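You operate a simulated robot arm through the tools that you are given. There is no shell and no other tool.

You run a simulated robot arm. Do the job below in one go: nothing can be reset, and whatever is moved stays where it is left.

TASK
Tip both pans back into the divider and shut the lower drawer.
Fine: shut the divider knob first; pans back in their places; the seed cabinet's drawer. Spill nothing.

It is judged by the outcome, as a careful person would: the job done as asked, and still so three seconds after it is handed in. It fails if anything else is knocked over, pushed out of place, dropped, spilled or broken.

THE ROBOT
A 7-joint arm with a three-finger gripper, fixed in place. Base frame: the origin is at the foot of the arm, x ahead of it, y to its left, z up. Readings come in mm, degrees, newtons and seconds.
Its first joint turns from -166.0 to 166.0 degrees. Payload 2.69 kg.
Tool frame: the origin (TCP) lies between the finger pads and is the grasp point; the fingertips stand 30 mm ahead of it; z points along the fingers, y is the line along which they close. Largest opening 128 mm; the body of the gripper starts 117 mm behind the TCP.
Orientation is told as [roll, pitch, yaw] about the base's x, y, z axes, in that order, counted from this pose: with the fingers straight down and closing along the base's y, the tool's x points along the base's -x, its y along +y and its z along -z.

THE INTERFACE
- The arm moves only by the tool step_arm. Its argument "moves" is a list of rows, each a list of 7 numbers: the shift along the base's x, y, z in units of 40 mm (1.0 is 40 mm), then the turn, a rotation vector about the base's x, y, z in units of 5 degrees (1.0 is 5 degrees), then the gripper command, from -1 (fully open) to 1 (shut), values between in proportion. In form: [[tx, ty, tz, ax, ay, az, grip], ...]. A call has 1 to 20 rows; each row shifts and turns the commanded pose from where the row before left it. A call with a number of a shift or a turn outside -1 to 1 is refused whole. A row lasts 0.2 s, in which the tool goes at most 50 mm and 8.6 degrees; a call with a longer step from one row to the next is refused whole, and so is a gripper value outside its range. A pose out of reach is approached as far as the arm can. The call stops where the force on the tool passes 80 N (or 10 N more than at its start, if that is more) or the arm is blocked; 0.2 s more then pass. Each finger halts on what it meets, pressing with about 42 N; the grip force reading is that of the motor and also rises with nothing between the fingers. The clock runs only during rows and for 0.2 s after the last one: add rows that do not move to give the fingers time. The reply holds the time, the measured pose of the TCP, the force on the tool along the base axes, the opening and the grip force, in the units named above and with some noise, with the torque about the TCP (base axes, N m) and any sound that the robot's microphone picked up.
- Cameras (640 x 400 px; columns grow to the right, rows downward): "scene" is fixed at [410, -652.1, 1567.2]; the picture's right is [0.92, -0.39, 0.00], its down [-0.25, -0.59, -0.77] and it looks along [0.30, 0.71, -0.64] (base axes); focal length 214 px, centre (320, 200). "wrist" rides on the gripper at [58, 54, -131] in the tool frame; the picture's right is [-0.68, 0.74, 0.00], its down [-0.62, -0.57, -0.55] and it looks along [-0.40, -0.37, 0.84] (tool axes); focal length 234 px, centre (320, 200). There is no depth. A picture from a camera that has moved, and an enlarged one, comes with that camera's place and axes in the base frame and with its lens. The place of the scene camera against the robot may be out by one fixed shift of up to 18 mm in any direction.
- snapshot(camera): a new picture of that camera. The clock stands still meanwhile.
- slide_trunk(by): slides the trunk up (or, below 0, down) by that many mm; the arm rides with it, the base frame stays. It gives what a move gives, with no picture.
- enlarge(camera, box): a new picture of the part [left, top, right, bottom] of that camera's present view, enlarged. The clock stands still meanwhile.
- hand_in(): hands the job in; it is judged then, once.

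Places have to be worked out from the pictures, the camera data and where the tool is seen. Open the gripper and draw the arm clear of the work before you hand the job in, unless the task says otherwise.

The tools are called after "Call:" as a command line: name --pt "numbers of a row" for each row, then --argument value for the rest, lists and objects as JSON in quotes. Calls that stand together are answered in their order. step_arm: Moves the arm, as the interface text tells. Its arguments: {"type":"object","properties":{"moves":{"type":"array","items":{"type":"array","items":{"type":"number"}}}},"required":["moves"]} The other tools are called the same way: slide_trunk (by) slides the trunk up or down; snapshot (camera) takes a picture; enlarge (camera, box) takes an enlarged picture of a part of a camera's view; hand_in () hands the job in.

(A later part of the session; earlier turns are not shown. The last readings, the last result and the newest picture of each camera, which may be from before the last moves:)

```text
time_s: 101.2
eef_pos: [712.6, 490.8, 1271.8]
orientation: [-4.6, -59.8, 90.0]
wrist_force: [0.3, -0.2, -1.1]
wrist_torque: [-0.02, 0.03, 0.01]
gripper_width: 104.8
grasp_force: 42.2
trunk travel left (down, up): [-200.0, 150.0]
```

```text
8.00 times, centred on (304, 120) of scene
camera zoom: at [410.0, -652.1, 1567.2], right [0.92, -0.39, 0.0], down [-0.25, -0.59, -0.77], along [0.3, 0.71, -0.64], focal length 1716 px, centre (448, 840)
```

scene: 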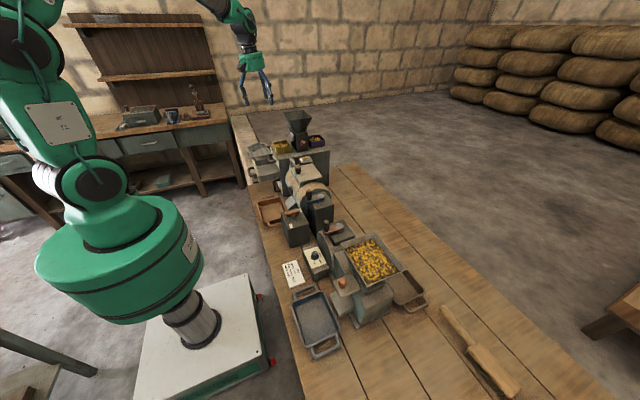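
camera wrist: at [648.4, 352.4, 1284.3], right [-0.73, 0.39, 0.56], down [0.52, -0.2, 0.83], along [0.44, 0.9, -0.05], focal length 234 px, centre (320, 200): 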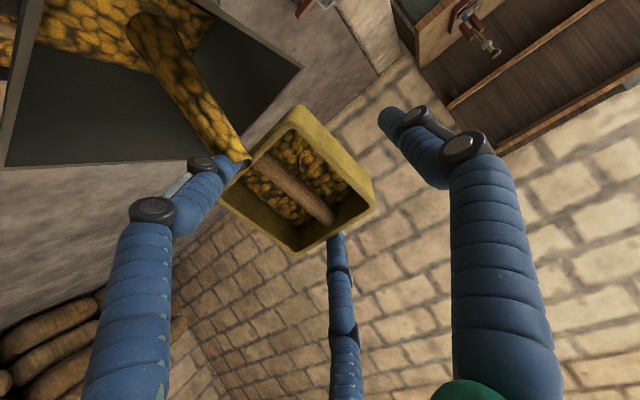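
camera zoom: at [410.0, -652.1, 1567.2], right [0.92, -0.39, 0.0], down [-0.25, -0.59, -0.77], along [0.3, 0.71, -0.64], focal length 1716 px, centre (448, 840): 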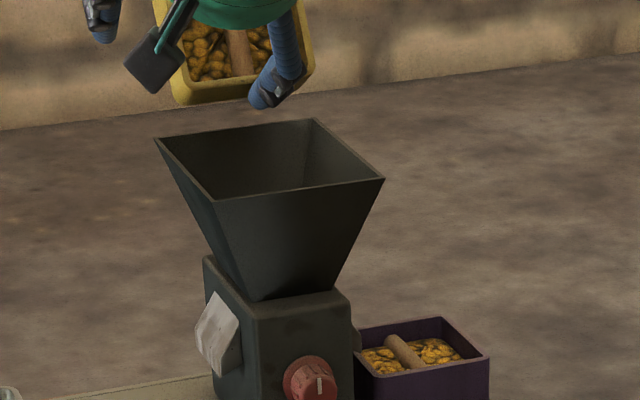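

The stream stopped and the corn is staying in the hopper with nothing from the chutes, so the gate is shut. I'll continue tipping to 90°.

Call:
step_arm --pt "0 -0.055 0 0.6 0 0 0.5" --pt "0 -0.055 0 0.6 0 0 0.5" --pt "0 -0.055 0 0.6 0 0 0.5" --pt "0 -0.055 0 0.6 0 0 0.5" --pt "0 -0.055 0 0.6 0 0 0.5" --pt "0 -0.055 0 0.6 0 0 0.5" --pt "0 -0.055 0 0.6 0 0 0.5" --pt "0 -0.055 0 0.6 0 0 0.5" --pt "0 -0.055 0 0.6 0 0 0.5" --pt "0 -0.055 0 0.6 0 0 0.5" --pt "0 0 0 0 0 0 0.5" --pt "0 0 0 0 0 0 0.5"

Call:
snapshot --camera "wrist"

Call:
enlarge --camera "scene" --box '[256, 80, 352, 140]'

```text
time_s: 103.8
eef_pos: [713.8, 466.5, 1271.1]
orientation: [-2.0, -89.9, 87.2]
wrist_force: [0.5, -0.9, -1.8]
wrist_torque: [-0.06, 0.05, -0.02]
gripper_width: 104.7
grasp_force: 42.0
trunk travel left (down, up): [-200.0, 150.0]
```

```text
taken
camera wrist: at [649.3, 341.8, 1212.9], right [-0.73, 0.06, 0.68], down [0.52, -0.59, 0.62], along [0.44, 0.8, 0.4], focal length 234 px, centre (320, 200)
```

wrist: 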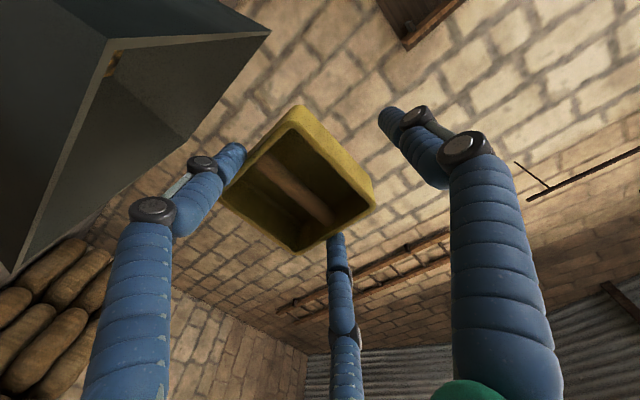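

```text
6.67 times, centred on (304, 110) of scene
camera zoom: at [410.0, -652.1, 1567.2], right [0.92, -0.39, 0.0], down [-0.25, -0.59, -0.77], along [0.3, 0.71, -0.64], focal length 1430 px, centre (427, 800)
```

zoom: 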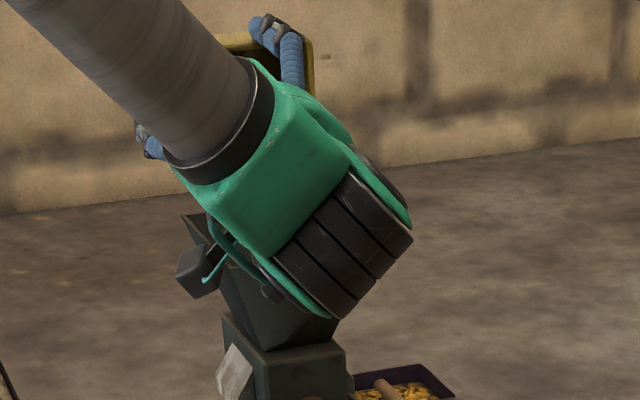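

At 90° the pan already looks empty. I'll zoom in to check for remains and go a little further to 105° to be sure.

Call:
step_arm --pt "0 -0.05 0.05 0.6 0 0 0.5" --pt "0 -0.05 0.05 0.6 0 0 0.5" --pt "0 -0.05 0.05 0.6 0 0 0.5" --pt "0 -0.05 0.05 0.6 0 0 0.5" --pt "0 -0.05 0.05 0.6 0 0 0.5" --pt "0 0 0 0 0 0 0.5" --pt "0 0 0 0 0 0 0.5"

Call:
enlarge --camera "wrist" --box '[200, 90, 392, 270]'

Call:
enlarge --camera "scene" --box '[240, 80, 368, 160]'

```text
time_s: 105.4
eef_pos: [714.2, 458.4, 1280.4]
orientation: [175.2, -75.1, -89.8]
wrist_force: [0.3, -0.7, -2.7]
wrist_torque: [-0.09, 0.03, -0.01]
gripper_width: 104.7
grasp_force: 42.1
trunk travel left (down, up): [-200.0, 150.0]
```

```text
2.22 times, centred on (296, 180) of wrist
camera zoom: at [648.9, 352.2, 1192.2], right [-0.73, -0.12, 0.67], down [0.52, -0.73, 0.44], along [0.44, 0.67, 0.6], focal length 520 px, centre (373, 244)
```

zoom: 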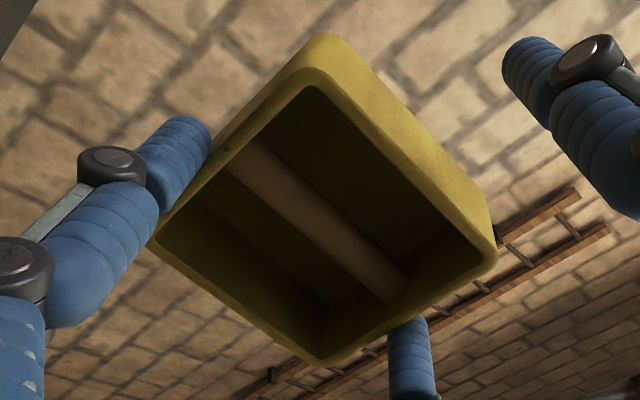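

```text
5.00 times, centred on (304, 120) of scene
camera zoom: at [410.0, -652.1, 1567.2], right [0.92, -0.39, 0.0], down [-0.25, -0.59, -0.77], along [0.3, 0.71, -0.64], focal length 1072 px, centre (400, 600)
```

zoom: 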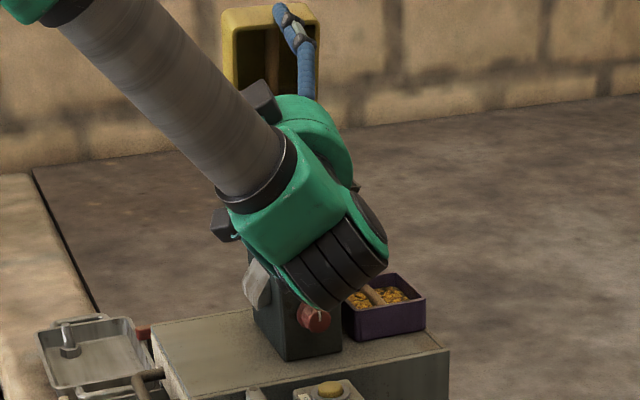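

The yellow pan is completely empty and nothing spilled. I'll rotate it back upright over the hopper.

Call:
step_arm --pt "0 0.05 0 -1 0 0 0.5" --pt "0 0.05 0 -1 0 0 0.5" --pt "0 0.05 0 -1 0 0 0.5" --pt "0 0.06 0 -1 0 0 0.5" --pt "0 0.06 0 -1 0 0 0.5" --pt "0 0.06 0 -1 0 0 0.5" --pt "0 0.06 0 -1 0 0 0.5" --pt "0 0.06 0 -1 0 0 0.5" --pt "0 0.06 0 -1 0 0 0.5" --pt "0 0.06 0 -1 0 0 0.5" --pt "0 0.06 0 -1 0 0 0.5" --pt "0 0.06 0 -1 0 0 0.5" --pt "0 0.06 0 -1 0 0 0.5" --pt "0 0.06 0 -1 0 0 0.5" --pt "0 0.06 0 -1 0 0 0.5" --pt "0 0.06 0 -1 0 0 0.5" --pt "0 0.06 0 -1 0 0 0.5" --pt "0 0.06 0 -1 0 0 0.5" --pt "0 0.06 0 -1 0 0 0.5" --pt "0 0 0 -1 0 0 0.5"

Call:
step_arm --pt "0 0 0 -1 0 0 0.5" --pt "0 0 0 0 0 0 0.5"

Call:
snapshot --camera "wrist"

Call:
enlarge --camera "scene" --box '[240, 70, 352, 140]'

```text
time_s: 109.6
eef_pos: [713.4, 502.7, 1278.3]
orientation: [-4.7, -4.7, 90.0]
wrist_force: [-0.5, -0.2, -2.6]
wrist_torque: [0.03, 0.06, 0.01]
gripper_width: 104.9
grasp_force: 42.6
trunk travel left (down, up): [-200.0, 150.0]
```

```text
time_s: 110.2
eef_pos: [712.5, 504.1, 1280.1]
orientation: [-4.7, 0.2, 90.1]
wrist_force: [-0.9, 0.6, -2.4]
wrist_torque: [-0.05, 0.04, 0.0]
gripper_width: 104.8
grasp_force: 41.9
trunk travel left (down, up): [-200.0, 150.0]
```

```text
taken
camera wrist: at [648.5, 445.8, 1405.9], right [-0.73, 0.68, -0.06], down [0.52, 0.62, 0.59], along [0.44, 0.4, -0.8], focal length 234 px, centre (320, 200)
```

wrist: 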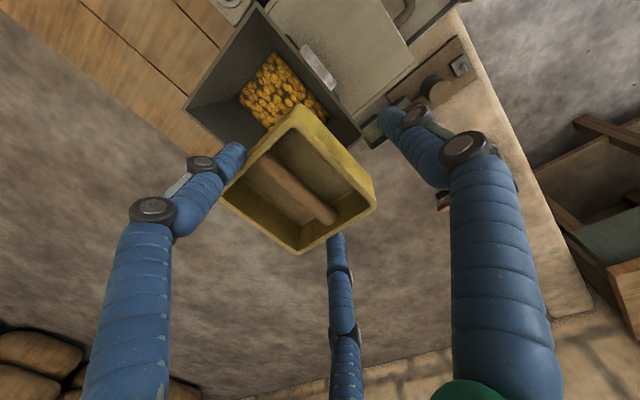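

```text
5.71 times, centred on (296, 105) of scene
camera zoom: at [410.0, -652.1, 1567.2], right [0.92, -0.39, 0.0], down [-0.25, -0.59, -0.77], along [0.3, 0.71, -0.64], focal length 1226 px, centre (457, 743)
```

zoom: 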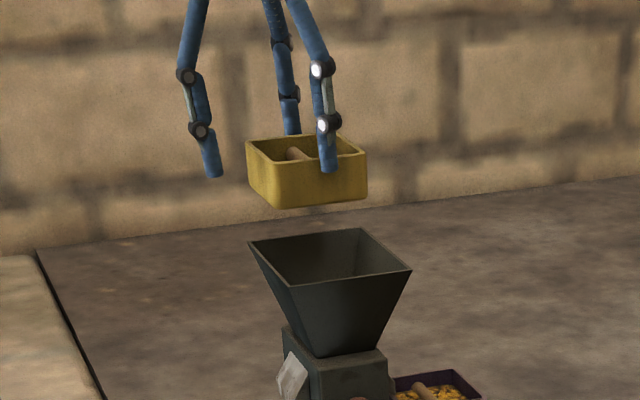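

The hopper holds the corn and the pan is empty and level. I'll retrace the path: back to x≈601, y≈458, then down to z≈1080.

Call:
step_arm --pt "-0.17 -0.1 0 0 0 0 0.5" --pt "-0.4 -0.2 0 0 0 0 0.5" --pt "-0.6 -0.25 0 0 0 0 0.5" --pt "-0.6 -0.25 0 0 0 0 0.5" --pt "-0.6 -0.25 0 0 0 0 0.5" --pt "-0.4 -0.1 0 0 0 0 0.5" --pt "0 0 -0.6 0 0 0 0.5" --pt "0 0 -0.9 0 0 0 0.5" --pt "0 0 -0.9 0 0 0 0.5" --pt "0 0 -0.9 0 0 0 0.5" --pt "0 0 -0.8 0 0 0 0.5" --pt "0 0 -0.6 0 0 0 0.5" --pt "0 0 -0.3 0 0 0 0.5" --pt "0 0 0 0 0 0 0.5"

Call:
enlarge --camera "scene" --box '[244, 115, 324, 165]'

Call:
snapshot --camera "wrist"

```text
time_s: 113.2
eef_pos: [601.9, 456.2, 1081.9]
orientation: [-4.7, 0.1, 89.9]
wrist_force: [0.5, -0.4, -2.1]
wrist_torque: [0.0, 0.05, -0.03]
gripper_width: 104.9
grasp_force: 41.9
trunk travel left (down, up): [-200.0, 150.0]
```

```text
8.00 times, centred on (284, 140) of scene
camera zoom: at [410.0, -652.1, 1567.2], right [0.92, -0.39, 0.0], down [-0.25, -0.59, -0.77], along [0.3, 0.71, -0.64], focal length 1716 px, centre (608, 680)
```

zoom: 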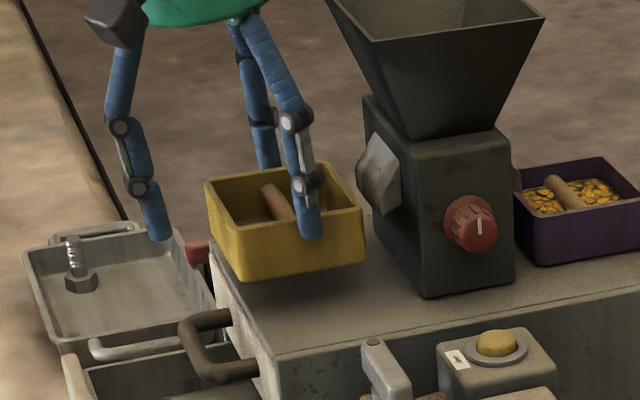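

```text
taken
camera wrist: at [537.5, 399.2, 1207.8], right [-0.73, 0.68, -0.06], down [0.52, 0.62, 0.59], along [0.44, 0.4, -0.8], focal length 234 px, centre (320, 200)
```

wrist: 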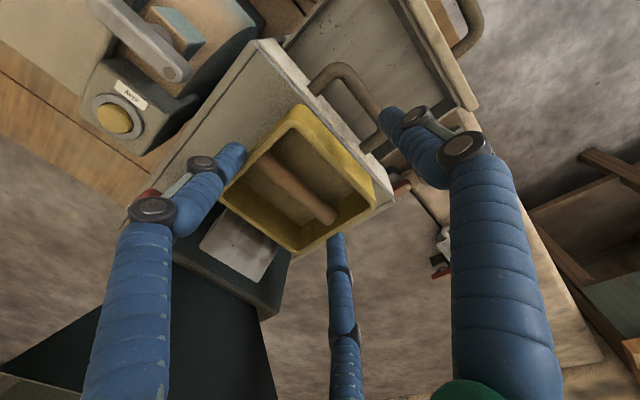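

I'm 34 mm above the original grip height; I'll move x +8, y +1.6 to the recorded spot and lower to about 4 mm above the surface.

Call:
step_arm --pt "0.1 0.02 -0.25 0 0 0 0.5" --pt "0.1 0.02 -0.25 0 0 0 0.5" --pt "0 0 -0.18 0 0 0 0.5" --pt "0 0 0 0 0 0 0.5"

Call:
enlarge --camera "scene" --box '[244, 115, 324, 165]'

Call:
enlarge --camera "wrist" --box '[200, 90, 424, 230]'

```text
time_s: 114.2
eef_pos: [609.8, 458.1, 1053.3]
orientation: [-4.7, 0.1, 90.1]
wrist_force: [0.5, 0.2, -1.6]
wrist_torque: [-0.02, 0.03, 0.0]
gripper_width: 104.7
grasp_force: 41.3
trunk travel left (down, up): [-200.0, 150.0]
```

```text
8.00 times, centred on (284, 140) of scene
camera zoom: at [410.0, -652.1, 1567.2], right [0.92, -0.39, 0.0], down [-0.25, -0.59, -0.77], along [0.3, 0.71, -0.64], focal length 1716 px, centre (608, 680)
```

zoom: 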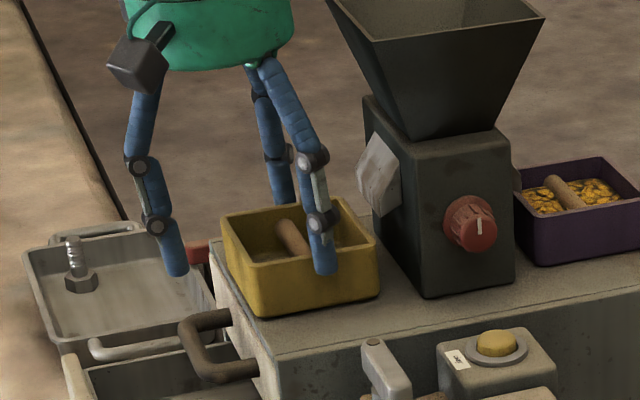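

```text
2.86 times, centred on (312, 160) of wrist
camera zoom: at [545.2, 400.7, 1179.8], right [-0.73, 0.68, -0.06], down [0.52, 0.62, 0.59], along [0.44, 0.4, -0.8], focal length 669 px, centre (343, 314)
```

zoom: 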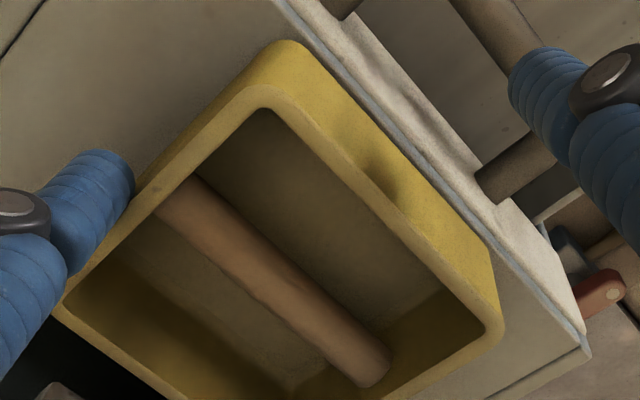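

The pan is about 2-3 mm above the cabinet. I'll lower gently, reading the force.

Call:
step_arm --pt "0.01 0 -0.04 0 0 0 0.5" --pt "0.01 0 -0.03 0 0 0 0.5" --pt "0 0 0 0 0 0 0.5"

Call:
enlarge --camera "scene" --box '[254, 128, 302, 158]'

```text
time_s: 115.0
eef_pos: [611.6, 457.5, 1051.4]
orientation: [-4.7, 0.1, 90.0]
wrist_force: [-0.8, -0.1, 0.5]
wrist_torque: [0.13, 0.14, -0.01]
gripper_width: 104.7
grasp_force: 41.9
trunk travel left (down, up): [-200.0, 150.0]
```

```text
13.33 times, centred on (278, 143) of scene
camera zoom: at [410.0, -652.1, 1567.2], right [0.92, -0.39, 0.0], down [-0.25, -0.59, -0.77], along [0.3, 0.71, -0.64], focal length 2860 px, centre (880, 960)
```

zoom: 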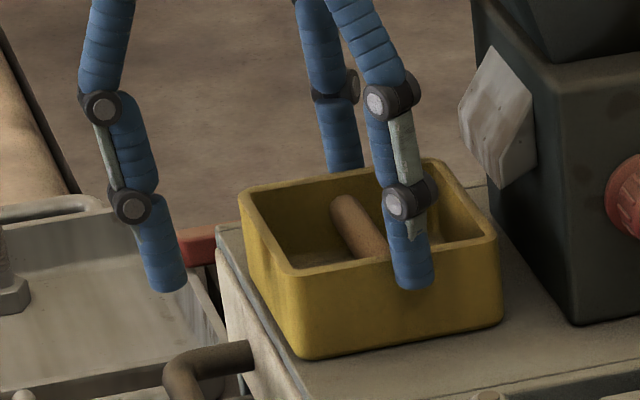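

Contact is just starting, and the pan is within about 2 mm of its original spot. I'll nudge +1.5 mm in x, settle it fully, then open the fingers.

Call:
step_arm --pt "0.04 0 0 0 0 0 0.5" --pt "0 0 -0.03 0 0 0 0.5" --pt "0 0 -0.01 0 0 0 0.3" --pt "0 0 0 0 0 0 -0.3" --pt "0 0 0 0 0 0 -0.55" --pt "0 0 0 0 0 0 -0.7" --pt "0 0 0 0 0 0 -0.844" --pt "0 0 0 0 0 0 -0.844"

Call:
enlarge --camera "scene" --box '[254, 128, 302, 158]'

Call:
snapshot --camera "wrist"

```text
time_s: 116.8
eef_pos: [613.4, 458.4, 1048.6]
orientation: [-4.6, 0.2, 90.0]
wrist_force: [-0.4, 0.4, 0.1]
wrist_torque: [-0.02, 0.04, 0.01]
gripper_width: 117.8
grasp_force: 0.1
trunk travel left (down, up): [-200.0, 150.0]
```

```text
13.33 times, centred on (278, 143) of scene
camera zoom: at [410.0, -652.1, 1567.2], right [0.92, -0.39, 0.0], down [-0.25, -0.59, -0.77], along [0.3, 0.71, -0.64], focal length 2860 px, centre (880, 960)
```

zoom: 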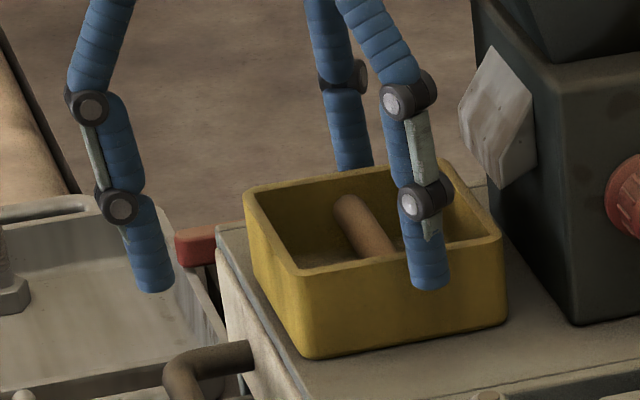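

```text
taken
camera wrist: at [548.6, 400.4, 1175.4], right [-0.73, 0.68, -0.06], down [0.52, 0.62, 0.59], along [0.44, 0.4, -0.8], focal length 234 px, centre (320, 200)
```

wrist: 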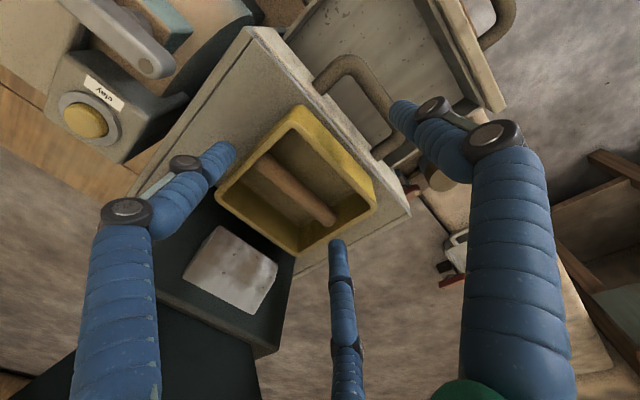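

The yellow pan is back within a millimetre or two of its original place, upright and empty. I'll rise straight off it.

Call:
step_arm --pt "-0.03 0 0.3 0 0 0 -0.844" --pt "-0.06 0 0.6 0 0 0 -0.844" --pt "-0.08 0 0.9 0 0 0 -0.844" --pt "-0.08 0 0.9 0 0 0 -0.844" --pt "-0.08 0 0.9 0 0 0 -0.844" --pt "-0.08 0 0.9 0 0 0 -0.844" --pt "-0.08 0 0.9 0 0 0 -0.844" --pt "-0.08 0 0.9 0 0 0 -0.844" --pt "0 0 0 0 0 0 -0.844"

Call:
snapshot --camera "scene"

Call:
enlarge --camera "scene" --box '[250, 105, 346, 165]'

```text
time_s: 118.8
eef_pos: [589.6, 457.2, 1300.7]
orientation: [-4.6, 0.2, 90.0]
wrist_force: [0.1, 0.1, -0.1]
wrist_torque: [0.04, -0.03, 0.02]
gripper_width: 118.1
grasp_force: 0.1
trunk travel left (down, up): [-200.0, 150.0]
```

```text
taken
```

scene: 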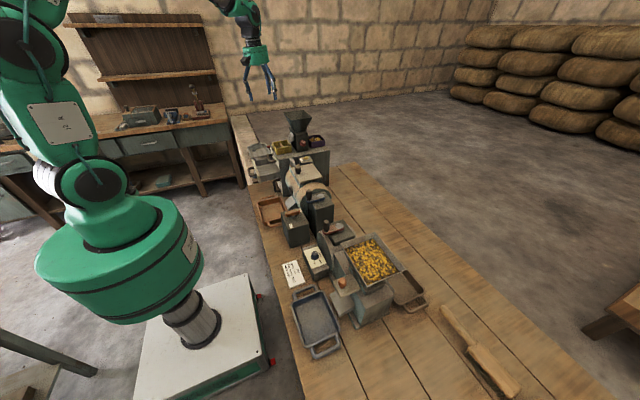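

```text
6.67 times, centred on (298, 135) of scene
camera zoom: at [410.0, -652.1, 1567.2], right [0.92, -0.39, 0.0], down [-0.25, -0.59, -0.77], along [0.3, 0.71, -0.64], focal length 1430 px, centre (467, 633)
```

zoom: 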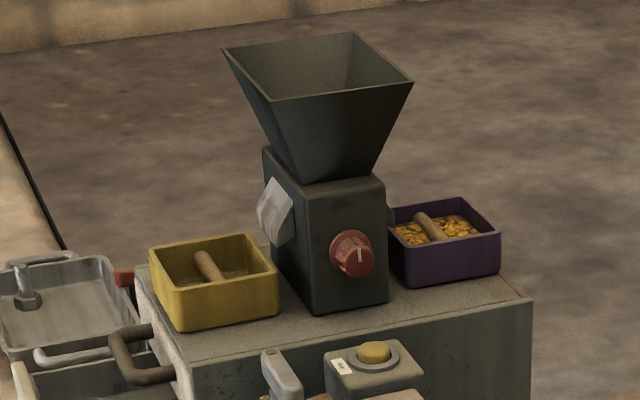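

Yellow is done. Now the purple pan: I'll remove the lean, yaw round to -90° (both boxes and the idle finger then face +x, away from the hopper), and move high above it for measurement.

Call:
step_arm --pt "0 0 0.3 0 0.94 0 -0.844" --pt "0.15 0 0.2 0 0 -1 -0.844" --pt "0.15 0 0 0 0 -1 -0.844" --pt "0.15 0 0 0 0 -1 -0.844" --pt "0.15 0 0 0 0 -1 -0.844" --pt "0.15 0 0 0 0 -1 -0.844" --pt "0.15 0 0 0 0 -1 -0.844" --pt "0.15 0 0 0 0 -1 -0.844" --pt "0.15 0 0 0 0 -1 -0.844" --pt "0.15 0 0 0 0 -1 -0.844" --pt "0.15 0 0 0 0 -1 -0.844" --pt "0.15 0 0 0 0 -1 -0.844" --pt "0.15 0 0 0 0 -1 -0.844" --pt "0.15 0 0 0 0 -1 -0.844" --pt "0.15 0 0 0 0 -1 -0.844" --pt "0.15 0 0 0 0 -1 -0.844" --pt "0.15 0 0 0 0 -1 -0.844" --pt "0.15 0 0 0 0 -1 -0.844" --pt "0.15 0 0 0 0 -1 -0.844"

Call:
step_arm --pt "0.15 -0.04 0 0 0 -1 -0.844" --pt "0.15 -0.04 0 0 0 -1 -0.844" --pt "0.15 -0.04 0 0 0 -1 -0.844" --pt "0.15 -0.04 0 0 0 -1 -0.844" --pt "0.15 -0.04 0 0 0 -1 -0.844" --pt "0.15 -0.04 0 0 0 -1 -0.844" --pt "0.15 -0.04 0 0 0 -1 -0.844" --pt "0.15 -0.04 0 0 0 -1 -0.844" --pt "0.15 -0.04 0 0 0 -1 -0.844" --pt "0.15 -0.04 0 0 0 -1 -0.844" --pt "0.15 -0.04 0 0 0 -1 -0.844" --pt "0.15 -0.04 0 0 0 -1 -0.844" --pt "0.15 -0.04 0 0 0 -1 -0.844" --pt "0.15 -0.04 0 0 0 -1 -0.844" --pt "0.15 -0.04 0 0 0 -1 -0.844" --pt "0.15 -0.04 0 0 0 -1 -0.844" --pt "0.15 -0.04 0 0 0 -1 -0.844" --pt "0.15 -0.04 0 0 0 -1 -0.844" --pt "0 0 0 0 0 0 -0.844"

Call:
snapshot --camera "wrist"

```text
time_s: 122.8
eef_pos: [697.5, 458.5, 1320.8]
orientation: [-0.1, 0.3, -0.1]
wrist_force: [-0.2, 0.1, 0.2]
wrist_torque: [0.01, 0.03, -0.03]
gripper_width: 118.1
grasp_force: 0.0
trunk travel left (down, up): [-200.0, 150.0]
```

```text
time_s: 126.8
eef_pos: [805.7, 429.6, 1320.9]
orientation: [0.0, 0.2, -90.1]
wrist_force: [0.5, 0.1, -0.7]
wrist_torque: [0.01, 0.01, 0.0]
gripper_width: 118.0
grasp_force: 0.0
trunk travel left (down, up): [-200.0, 150.0]
```

```text
taken
camera wrist: at [859.7, 487.1, 1452.5], right [0.74, -0.68, 0.0], down [-0.57, -0.62, 0.55], along [-0.37, -0.4, -0.84], focal length 234 px, centre (320, 200)
```

wrist: 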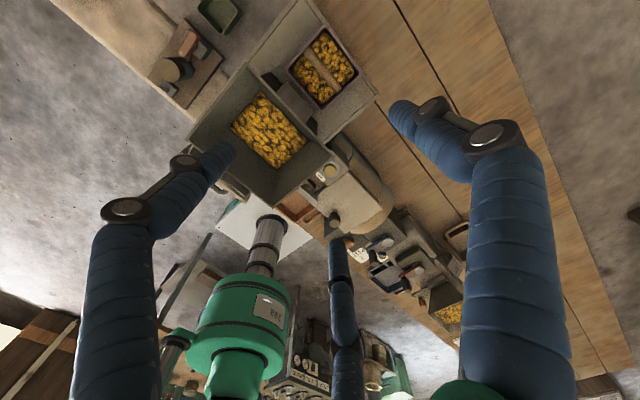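

Good overhead view of the purple pan and the part-filled hopper. I'll zoom for measurement here, then shift 85 mm in y for a second view.

Call:
enlarge --camera "wrist" --box '[276, 20, 372, 80]'

Call:
enlarge --camera "wrist" --box '[276, 60, 372, 120]'

Call:
enlarge --camera "wrist" --box '[180, 0, 388, 130]'

Call:
step_arm --pt "0 -0.7 0 0 0 0 -0.844" --pt "0 -0.7 0 0 0 0 -0.844" --pt "0 -0.7 0 0 0 0 -0.844" --pt "0 0 0 0 0 0 -0.844"

Call:
snapshot --camera "wrist"

```text
6.67 times, centred on (324, 50) of wrist
camera zoom: at [859.7, 487.1, 1452.5], right [0.74, -0.68, 0.0], down [-0.57, -0.62, 0.55], along [-0.37, -0.4, -0.84], focal length 1561 px, centre (293, 1200)
```

zoom: 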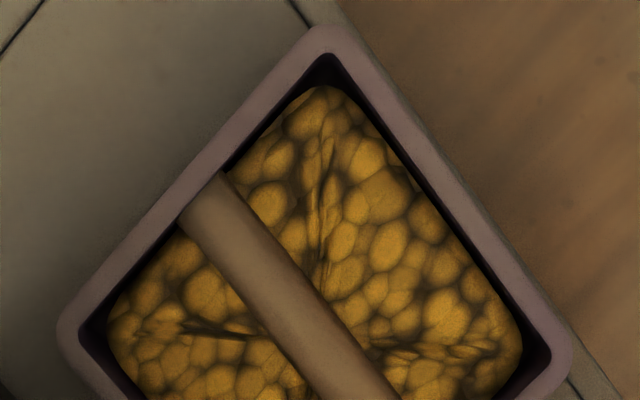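

```text
6.67 times, centred on (324, 90) of wrist
camera zoom: at [859.7, 487.1, 1452.5], right [0.74, -0.68, 0.0], down [-0.57, -0.62, 0.55], along [-0.37, -0.4, -0.84], focal length 1561 px, centre (293, 933)
```

zoom: 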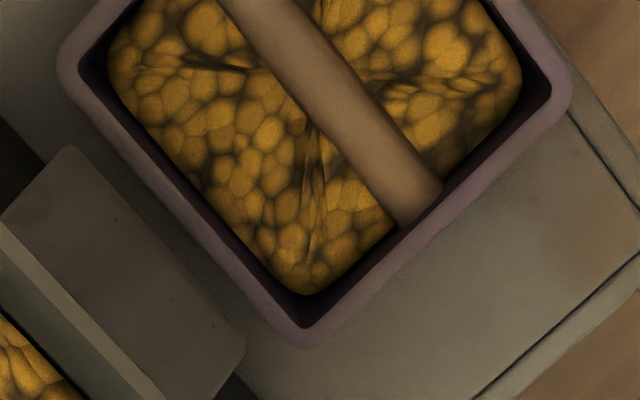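

```text
3.08 times, centred on (284, 65) of wrist
camera zoom: at [859.7, 487.1, 1452.5], right [0.74, -0.68, 0.0], down [-0.57, -0.62, 0.55], along [-0.37, -0.4, -0.84], focal length 720 px, centre (431, 615)
```

zoom: 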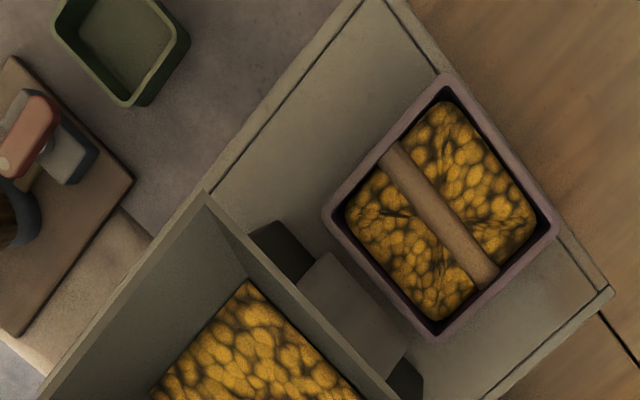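

```text
time_s: 127.8
eef_pos: [805.2, 343.2, 1319.9]
orientation: [-0.1, 0.2, -90.0]
wrist_force: [-1.0, 0.1, 0.9]
wrist_torque: [0.06, 0.03, 0.02]
gripper_width: 118.1
grasp_force: 0.0
trunk travel left (down, up): [-200.0, 150.0]
```

```text
taken
camera wrist: at [858.7, 402.2, 1451.5], right [0.74, -0.68, 0.0], down [-0.57, -0.62, 0.55], along [-0.37, -0.4, -0.84], focal length 234 px, centre (320, 200)
```

wrist: 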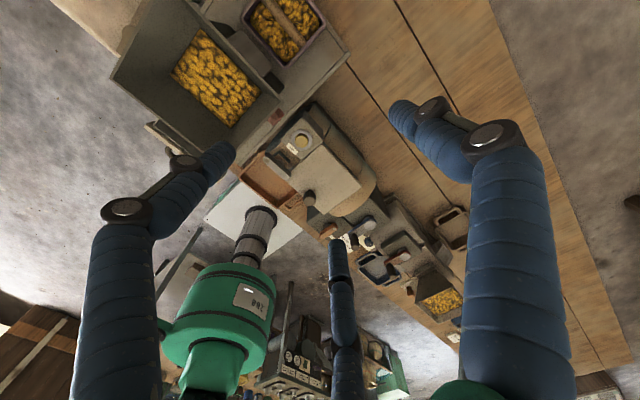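

The purple pan mirrors the yellow one: x 801–884, y 420–504, centre (842, 461.5). I'll test whether the arm reaches the grasp line at x≈870 with a 4° lean away from the hopper, first at z≈1200.

Call:
step_arm --pt "0.3 0.49 0 0 0.8 0 -0.844" --pt "0.3 0.49 0 0 0 0 -0.844" --pt "0.3 0.49 0 0 0 0 -0.844" --pt "0.3 0.49 0 0 0 0 -0.844" --pt "0.3 0.49 0 0 0 0 -0.844" --pt "0.3 0.49 0 0 0 0 -0.844" --pt "0 0 -0.6 0 0 0 -0.844" --pt "0 0 -0.8 0 0 0 -0.844" --pt "0 0 -0.8 0 0 0 -0.844" --pt "0 0 -0.8 0 0 0 -0.844" --pt "0 0 0 0 0 0 -0.844"

Call:
snapshot --camera "wrist"

Call:
enlarge --camera "scene" --box '[260, 80, 372, 150]'

```text
time_s: 130.2
eef_pos: [879.7, 461.7, 1198.9]
orientation: [-4.0, 0.1, -90.0]
wrist_force: [0.4, 0.5, -0.5]
wrist_torque: [0.01, 0.05, -0.01]
gripper_width: 118.1
grasp_force: 0.1
trunk travel left (down, up): [-200.0, 150.0]
```

```text
taken
camera wrist: at [942.2, 519.4, 1326.7], right [0.73, -0.68, -0.05], down [-0.53, -0.62, 0.59], along [-0.43, -0.4, -0.81], focal length 234 px, centre (320, 200)
```

wrist: 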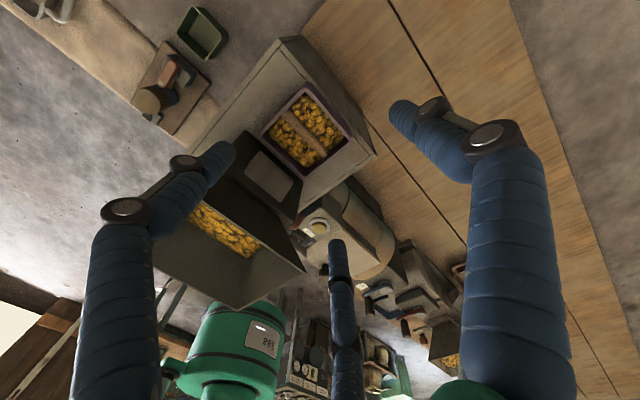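

```text
5.71 times, centred on (316, 115) of scene
camera zoom: at [410.0, -652.1, 1567.2], right [0.92, -0.39, 0.0], down [-0.25, -0.59, -0.77], along [0.3, 0.71, -0.64], focal length 1226 px, centre (343, 686)
```

zoom: 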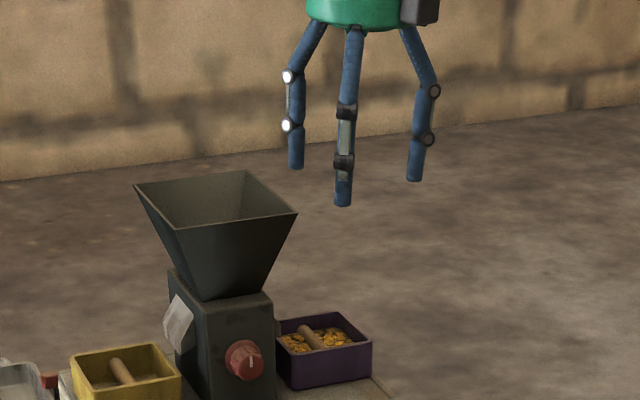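

The pose is reachable. I'll zoom from here for a second fix on the purple pan's rim before descending.

Call:
enlarge --camera "wrist" --box '[254, 78, 366, 148]'

Call:
enlarge --camera "wrist" --box '[254, 110, 366, 180]'

```text
5.71 times, centred on (310, 113) of wrist
camera zoom: at [942.2, 519.4, 1326.7], right [0.73, -0.68, -0.05], down [-0.53, -0.62, 0.59], along [-0.43, -0.4, -0.81], focal length 1338 px, centre (377, 697)
```

zoom: 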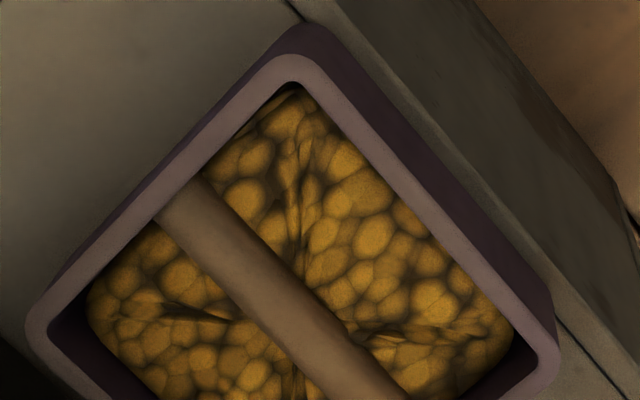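

```text
5.71 times, centred on (310, 145) of wrist
camera zoom: at [942.2, 519.4, 1326.7], right [0.73, -0.68, -0.05], down [-0.53, -0.62, 0.59], along [-0.43, -0.4, -0.81], focal length 1338 px, centre (377, 514)
```

zoom: 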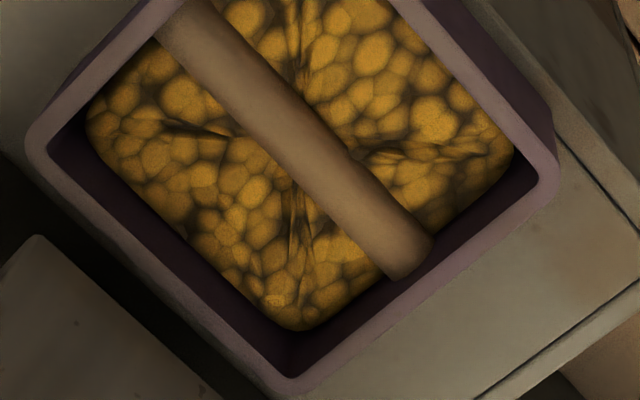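

Both views agree: the purple rim spans x 800–883, y 419–504.5 at z 1040. I'll descend along the leaned axis to z≈1110 and inspect clearances to the hopper.

Call:
step_arm --pt "-0.06 0 -0.75 0 0 0 -0.844" --pt "-0.06 0 -0.75 0 0 0 -0.844" --pt "-0.06 0 -0.72 0 0 0 -0.844" --pt "0 0 0 0 0 0 -0.844"

Call:
snapshot --camera "wrist"

Call:
enlarge --camera "scene" --box '[270, 95, 366, 155]'

```text
time_s: 131.2
eef_pos: [871.4, 462.9, 1110.9]
orientation: [-3.9, 0.2, -90.1]
wrist_force: [0.1, 0.7, -0.4]
wrist_torque: [0.0, 0.05, 0.03]
gripper_width: 118.1
grasp_force: 0.1
trunk travel left (down, up): [-200.0, 150.0]
```

```text
taken
camera wrist: at [934.8, 521.3, 1237.8], right [0.73, -0.68, -0.05], down [-0.53, -0.62, 0.59], along [-0.43, -0.4, -0.81], focal length 234 px, centre (320, 200)
```

wrist: 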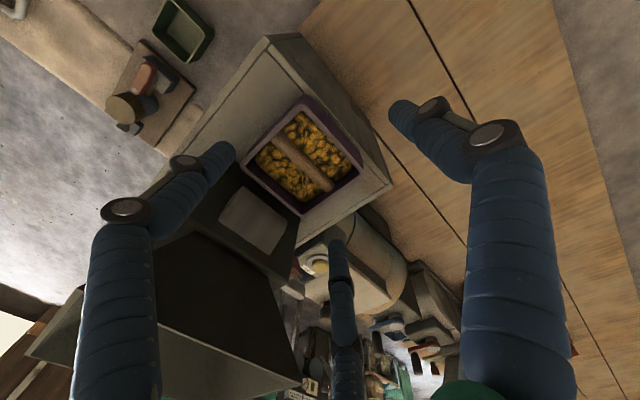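

```text
6.67 times, centred on (318, 125) of scene
camera zoom: at [410.0, -652.1, 1567.2], right [0.92, -0.39, 0.0], down [-0.25, -0.59, -0.77], along [0.3, 0.71, -0.64], focal length 1430 px, centre (333, 700)
```

zoom: 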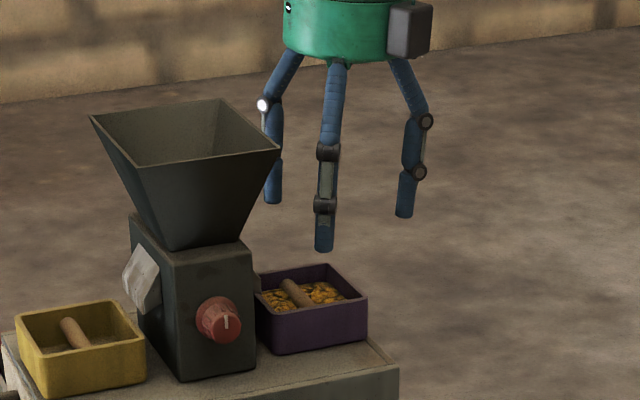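

Clearances look good. I'll descend the final 60 mm to z≈1051.

Call:
step_arm --pt "-0.033 -0.01 -0.5 0 0 0 -0.844" --pt "-0.033 -0.01 -0.5 0 0 0 -0.844" --pt "-0.033 -0.01 -0.49 0 0 0 -0.844" --pt "0 0 0 0 0 0 -0.844"

Call:
snapshot --camera "wrist"

Call:
enlarge --camera "scene" --box '[278, 105, 358, 155]'

```text
time_s: 132.2
eef_pos: [867.9, 462.7, 1050.4]
orientation: [-3.9, 0.1, -89.9]
wrist_force: [-0.6, 0.6, 0.7]
wrist_torque: [-0.02, 0.02, -0.02]
gripper_width: 118.0
grasp_force: 0.0
trunk travel left (down, up): [-200.0, 150.0]
```

```text
taken
camera wrist: at [930.6, 520.6, 1178.9], right [0.73, -0.68, -0.05], down [-0.53, -0.62, 0.59], along [-0.43, -0.4, -0.81], focal length 234 px, centre (320, 200)
```

wrist: 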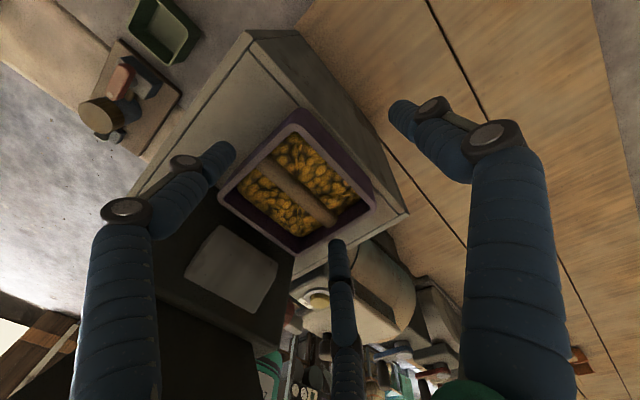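

```text
8.00 times, centred on (318, 130) of scene
camera zoom: at [410.0, -652.1, 1567.2], right [0.92, -0.39, 0.0], down [-0.25, -0.59, -0.77], along [0.3, 0.71, -0.64], focal length 1716 px, centre (336, 760)
```

zoom: 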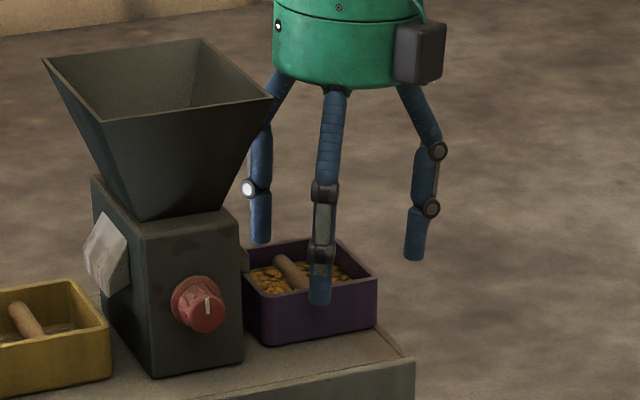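

The near and far fingers straddle the purple pan at mid-length with no contact. I'll close, check, then lift 8 mm.

Call:
step_arm --pt "0 0 0 0 0 0 -0.7" --pt "0 0 0 0 0 0 -0.6" --pt "0 0 0 0 0 0 -0.4" --pt "0 0 0 0 0 0 0" --pt "0 0 0 0 0 0 0.5" --pt "0 0 0 0 0 0 0.5"

Call:
enlarge --camera "scene" --box '[278, 105, 358, 155]'

Call:
step_arm --pt "0 0 0.1 0 0 0 0.5" --pt "0 0 0.1 0 0 0 0.5" --pt "0 0 0 0 0 0 0.5"

Call:
enlarge --camera "scene" --box '[278, 105, 358, 155]'

Call:
snapshot --camera "wrist"

```text
time_s: 133.6
eef_pos: [867.4, 462.1, 1052.9]
orientation: [-4.0, 0.2, -90.0]
wrist_force: [-2.2, -0.6, 4.2]
wrist_torque: [-0.08, -0.07, -0.01]
gripper_width: 104.7
grasp_force: 42.1
trunk travel left (down, up): [-200.0, 150.0]
```

```text
8.00 times, centred on (318, 130) of scene
camera zoom: at [410.0, -652.1, 1567.2], right [0.92, -0.39, 0.0], down [-0.25, -0.59, -0.77], along [0.3, 0.71, -0.64], focal length 1716 px, centre (336, 760)
```

zoom: 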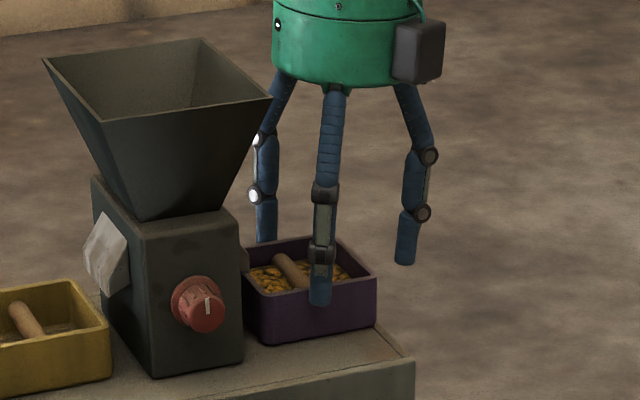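

```text
time_s: 134.4
eef_pos: [867.9, 460.3, 1060.5]
orientation: [-3.9, 0.1, -90.0]
wrist_force: [-0.2, 0.2, -2.0]
wrist_torque: [0.0, -0.07, 0.0]
gripper_width: 104.4
grasp_force: 42.0
trunk travel left (down, up): [-200.0, 150.0]
```

```text
8.00 times, centred on (318, 130) of scene
camera zoom: at [410.0, -652.1, 1567.2], right [0.92, -0.39, 0.0], down [-0.25, -0.59, -0.77], along [0.3, 0.71, -0.64], focal length 1716 px, centre (336, 760)
```

zoom: 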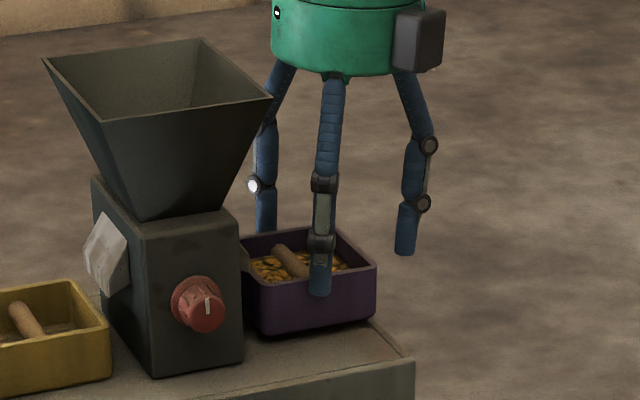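

```text
taken
camera wrist: at [929.8, 520.3, 1187.3], right [0.73, -0.68, -0.05], down [-0.53, -0.62, 0.59], along [-0.43, -0.4, -0.81], focal length 234 px, centre (320, 200)
```

wrist: 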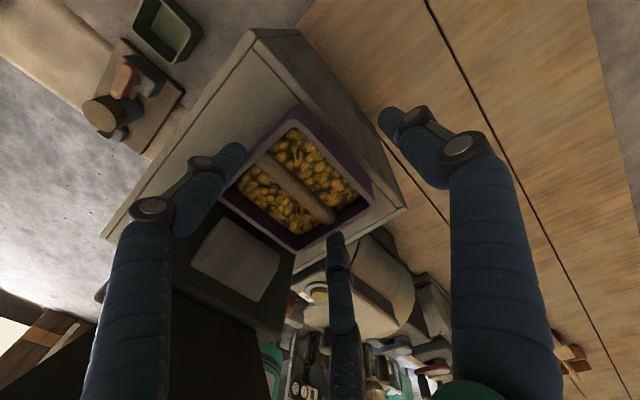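

Lifted cleanly, level, 42 N grip. I'll shift 10 mm toward +x while rising so the pan clears the chute and hopper overhang, then check the reach at about 1210.

Call:
step_arm --pt "0.12 0 0.25 0 0 0 0.5" --pt "0.13 0 0.3 0 0 0 0.5" --pt "0 0 0.7 0 0 0 0.5" --pt "0 0 0.8 0 0 0 0.5" --pt "0 0 0.8 0 0 0 0.5" --pt "0 0 0.8 0 0 0 0.5" --pt "0 0 0 0 0 0 0.5"

Call:
enlarge --camera "scene" --box '[270, 85, 366, 145]'

```text
time_s: 136.0
eef_pos: [880.9, 462.2, 1207.4]
orientation: [-3.9, 0.1, -90.0]
wrist_force: [0.0, -0.4, -3.1]
wrist_torque: [0.02, -0.09, 0.02]
gripper_width: 104.8
grasp_force: 41.8
trunk travel left (down, up): [-200.0, 150.0]
```

```text
6.67 times, centred on (318, 115) of scene
camera zoom: at [410.0, -652.1, 1567.2], right [0.92, -0.39, 0.0], down [-0.25, -0.59, -0.77], along [0.3, 0.71, -0.64], focal length 1430 px, centre (333, 767)
```

zoom: 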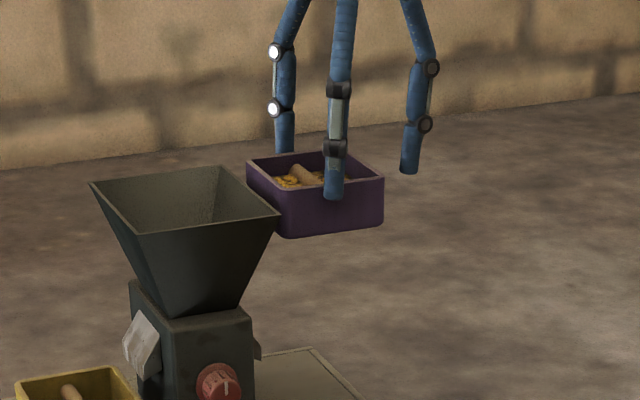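

The pan is clear of the hopper. I'll rise to about 1272 and move over the hopper (TCP x≈767, y≈505).

Call:
step_arm --pt "0 0 0.8 0 0 0 0.5" --pt "0 0 0.8 0 0 0 0.5" --pt "0 0 0 0 0 0 0.5" --pt "-0.4 0.1 0 0 0 0 0.5" --pt "-0.6 0.25 0 0 0 0 0.5" --pt "-0.6 0.25 0 0 0 0 0.5" --pt "-0.6 0.25 0 0 0 0 0.5" --pt "-0.45 0.2 0 0 0 0 0.5" --pt "-0.2 0.03 0 0 0 0 0.5" --pt "0 0 0 0 0 0 0.5"

Call:
snapshot --camera "wrist"

Call:
enlarge --camera "scene" --box '[240, 70, 352, 140]'

```text
time_s: 138.2
eef_pos: [763.4, 504.3, 1272.4]
orientation: [-4.0, 0.2, -90.0]
wrist_force: [-0.6, -0.1, -1.7]
wrist_torque: [0.02, -0.05, -0.06]
gripper_width: 104.9
grasp_force: 42.2
trunk travel left (down, up): [-200.0, 150.0]
```

```text
taken
camera wrist: at [826.0, 563.2, 1398.4], right [0.73, -0.68, -0.05], down [-0.53, -0.62, 0.59], along [-0.43, -0.4, -0.81], focal length 234 px, centre (320, 200)
```

wrist: 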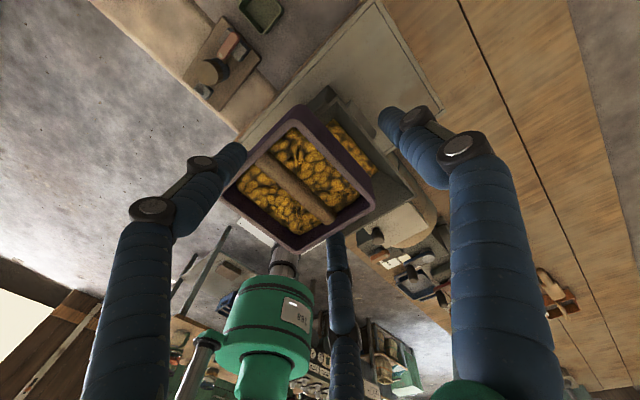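

```text
5.71 times, centred on (296, 105) of scene
camera zoom: at [410.0, -652.1, 1567.2], right [0.92, -0.39, 0.0], down [-0.25, -0.59, -0.77], along [0.3, 0.71, -0.64], focal length 1226 px, centre (457, 743)
```

zoom: 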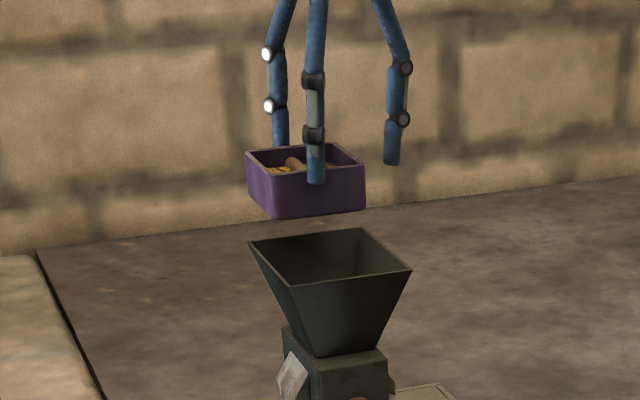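

Aligned just as the yellow one was. I'll tip slowly to 30° first.

Call:
step_arm --pt "0 0 0 0.6 0 0 0.5" --pt "0 0 0 0.6 0 0 0.5" --pt "0 0 0 0.6 0 0 0.5" --pt "0 0 0 0.6 0 0 0.5" --pt "0 0 0 0.6 0 0 0.5" --pt "0 0 0 0.6 0 0 0.5" --pt "0 0 0 0.6 0 0 0.5" --pt "0 0 0 0.6 0 0 0.5" --pt "0 0 0 0.6 0 0 0.5" --pt "0 0 0 0.6 0 0 0.5" --pt "0 0 0 0 0 0 0.5"

Call:
enlarge --camera "scene" --box '[240, 70, 352, 140]'

Call:
snapshot --camera "wrist"

```text
time_s: 140.6
eef_pos: [760.7, 503.7, 1271.3]
orientation: [-4.0, 30.2, -90.0]
wrist_force: [-0.2, -0.4, -1.3]
wrist_torque: [-0.04, -0.07, -0.01]
gripper_width: 105.0
grasp_force: 42.7
trunk travel left (down, up): [-200.0, 150.0]
```

```text
5.71 times, centred on (296, 105) of scene
camera zoom: at [410.0, -652.1, 1567.2], right [0.92, -0.39, 0.0], down [-0.25, -0.59, -0.77], along [0.3, 0.71, -0.64], focal length 1226 px, centre (457, 743)
```

zoom: 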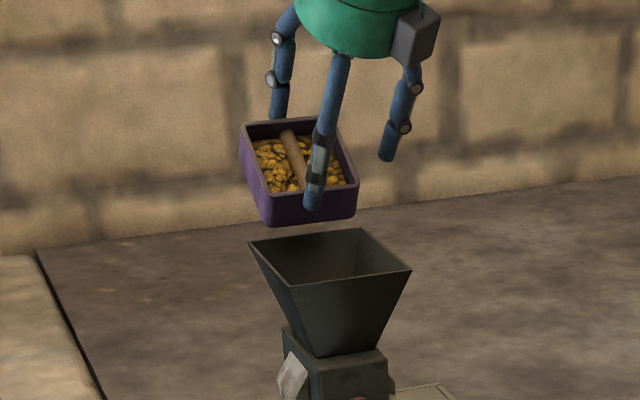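

```text
taken
camera wrist: at [825.2, 491.3, 1410.2], right [0.73, -0.56, -0.38], down [-0.53, -0.83, 0.2], along [-0.43, 0.06, -0.9], focal length 234 px, centre (320, 200)
```

wrist: 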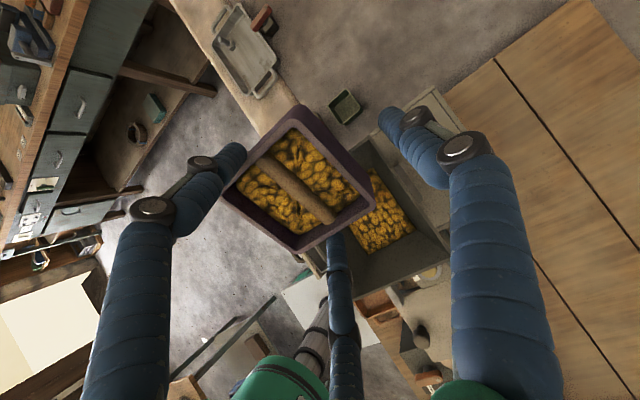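

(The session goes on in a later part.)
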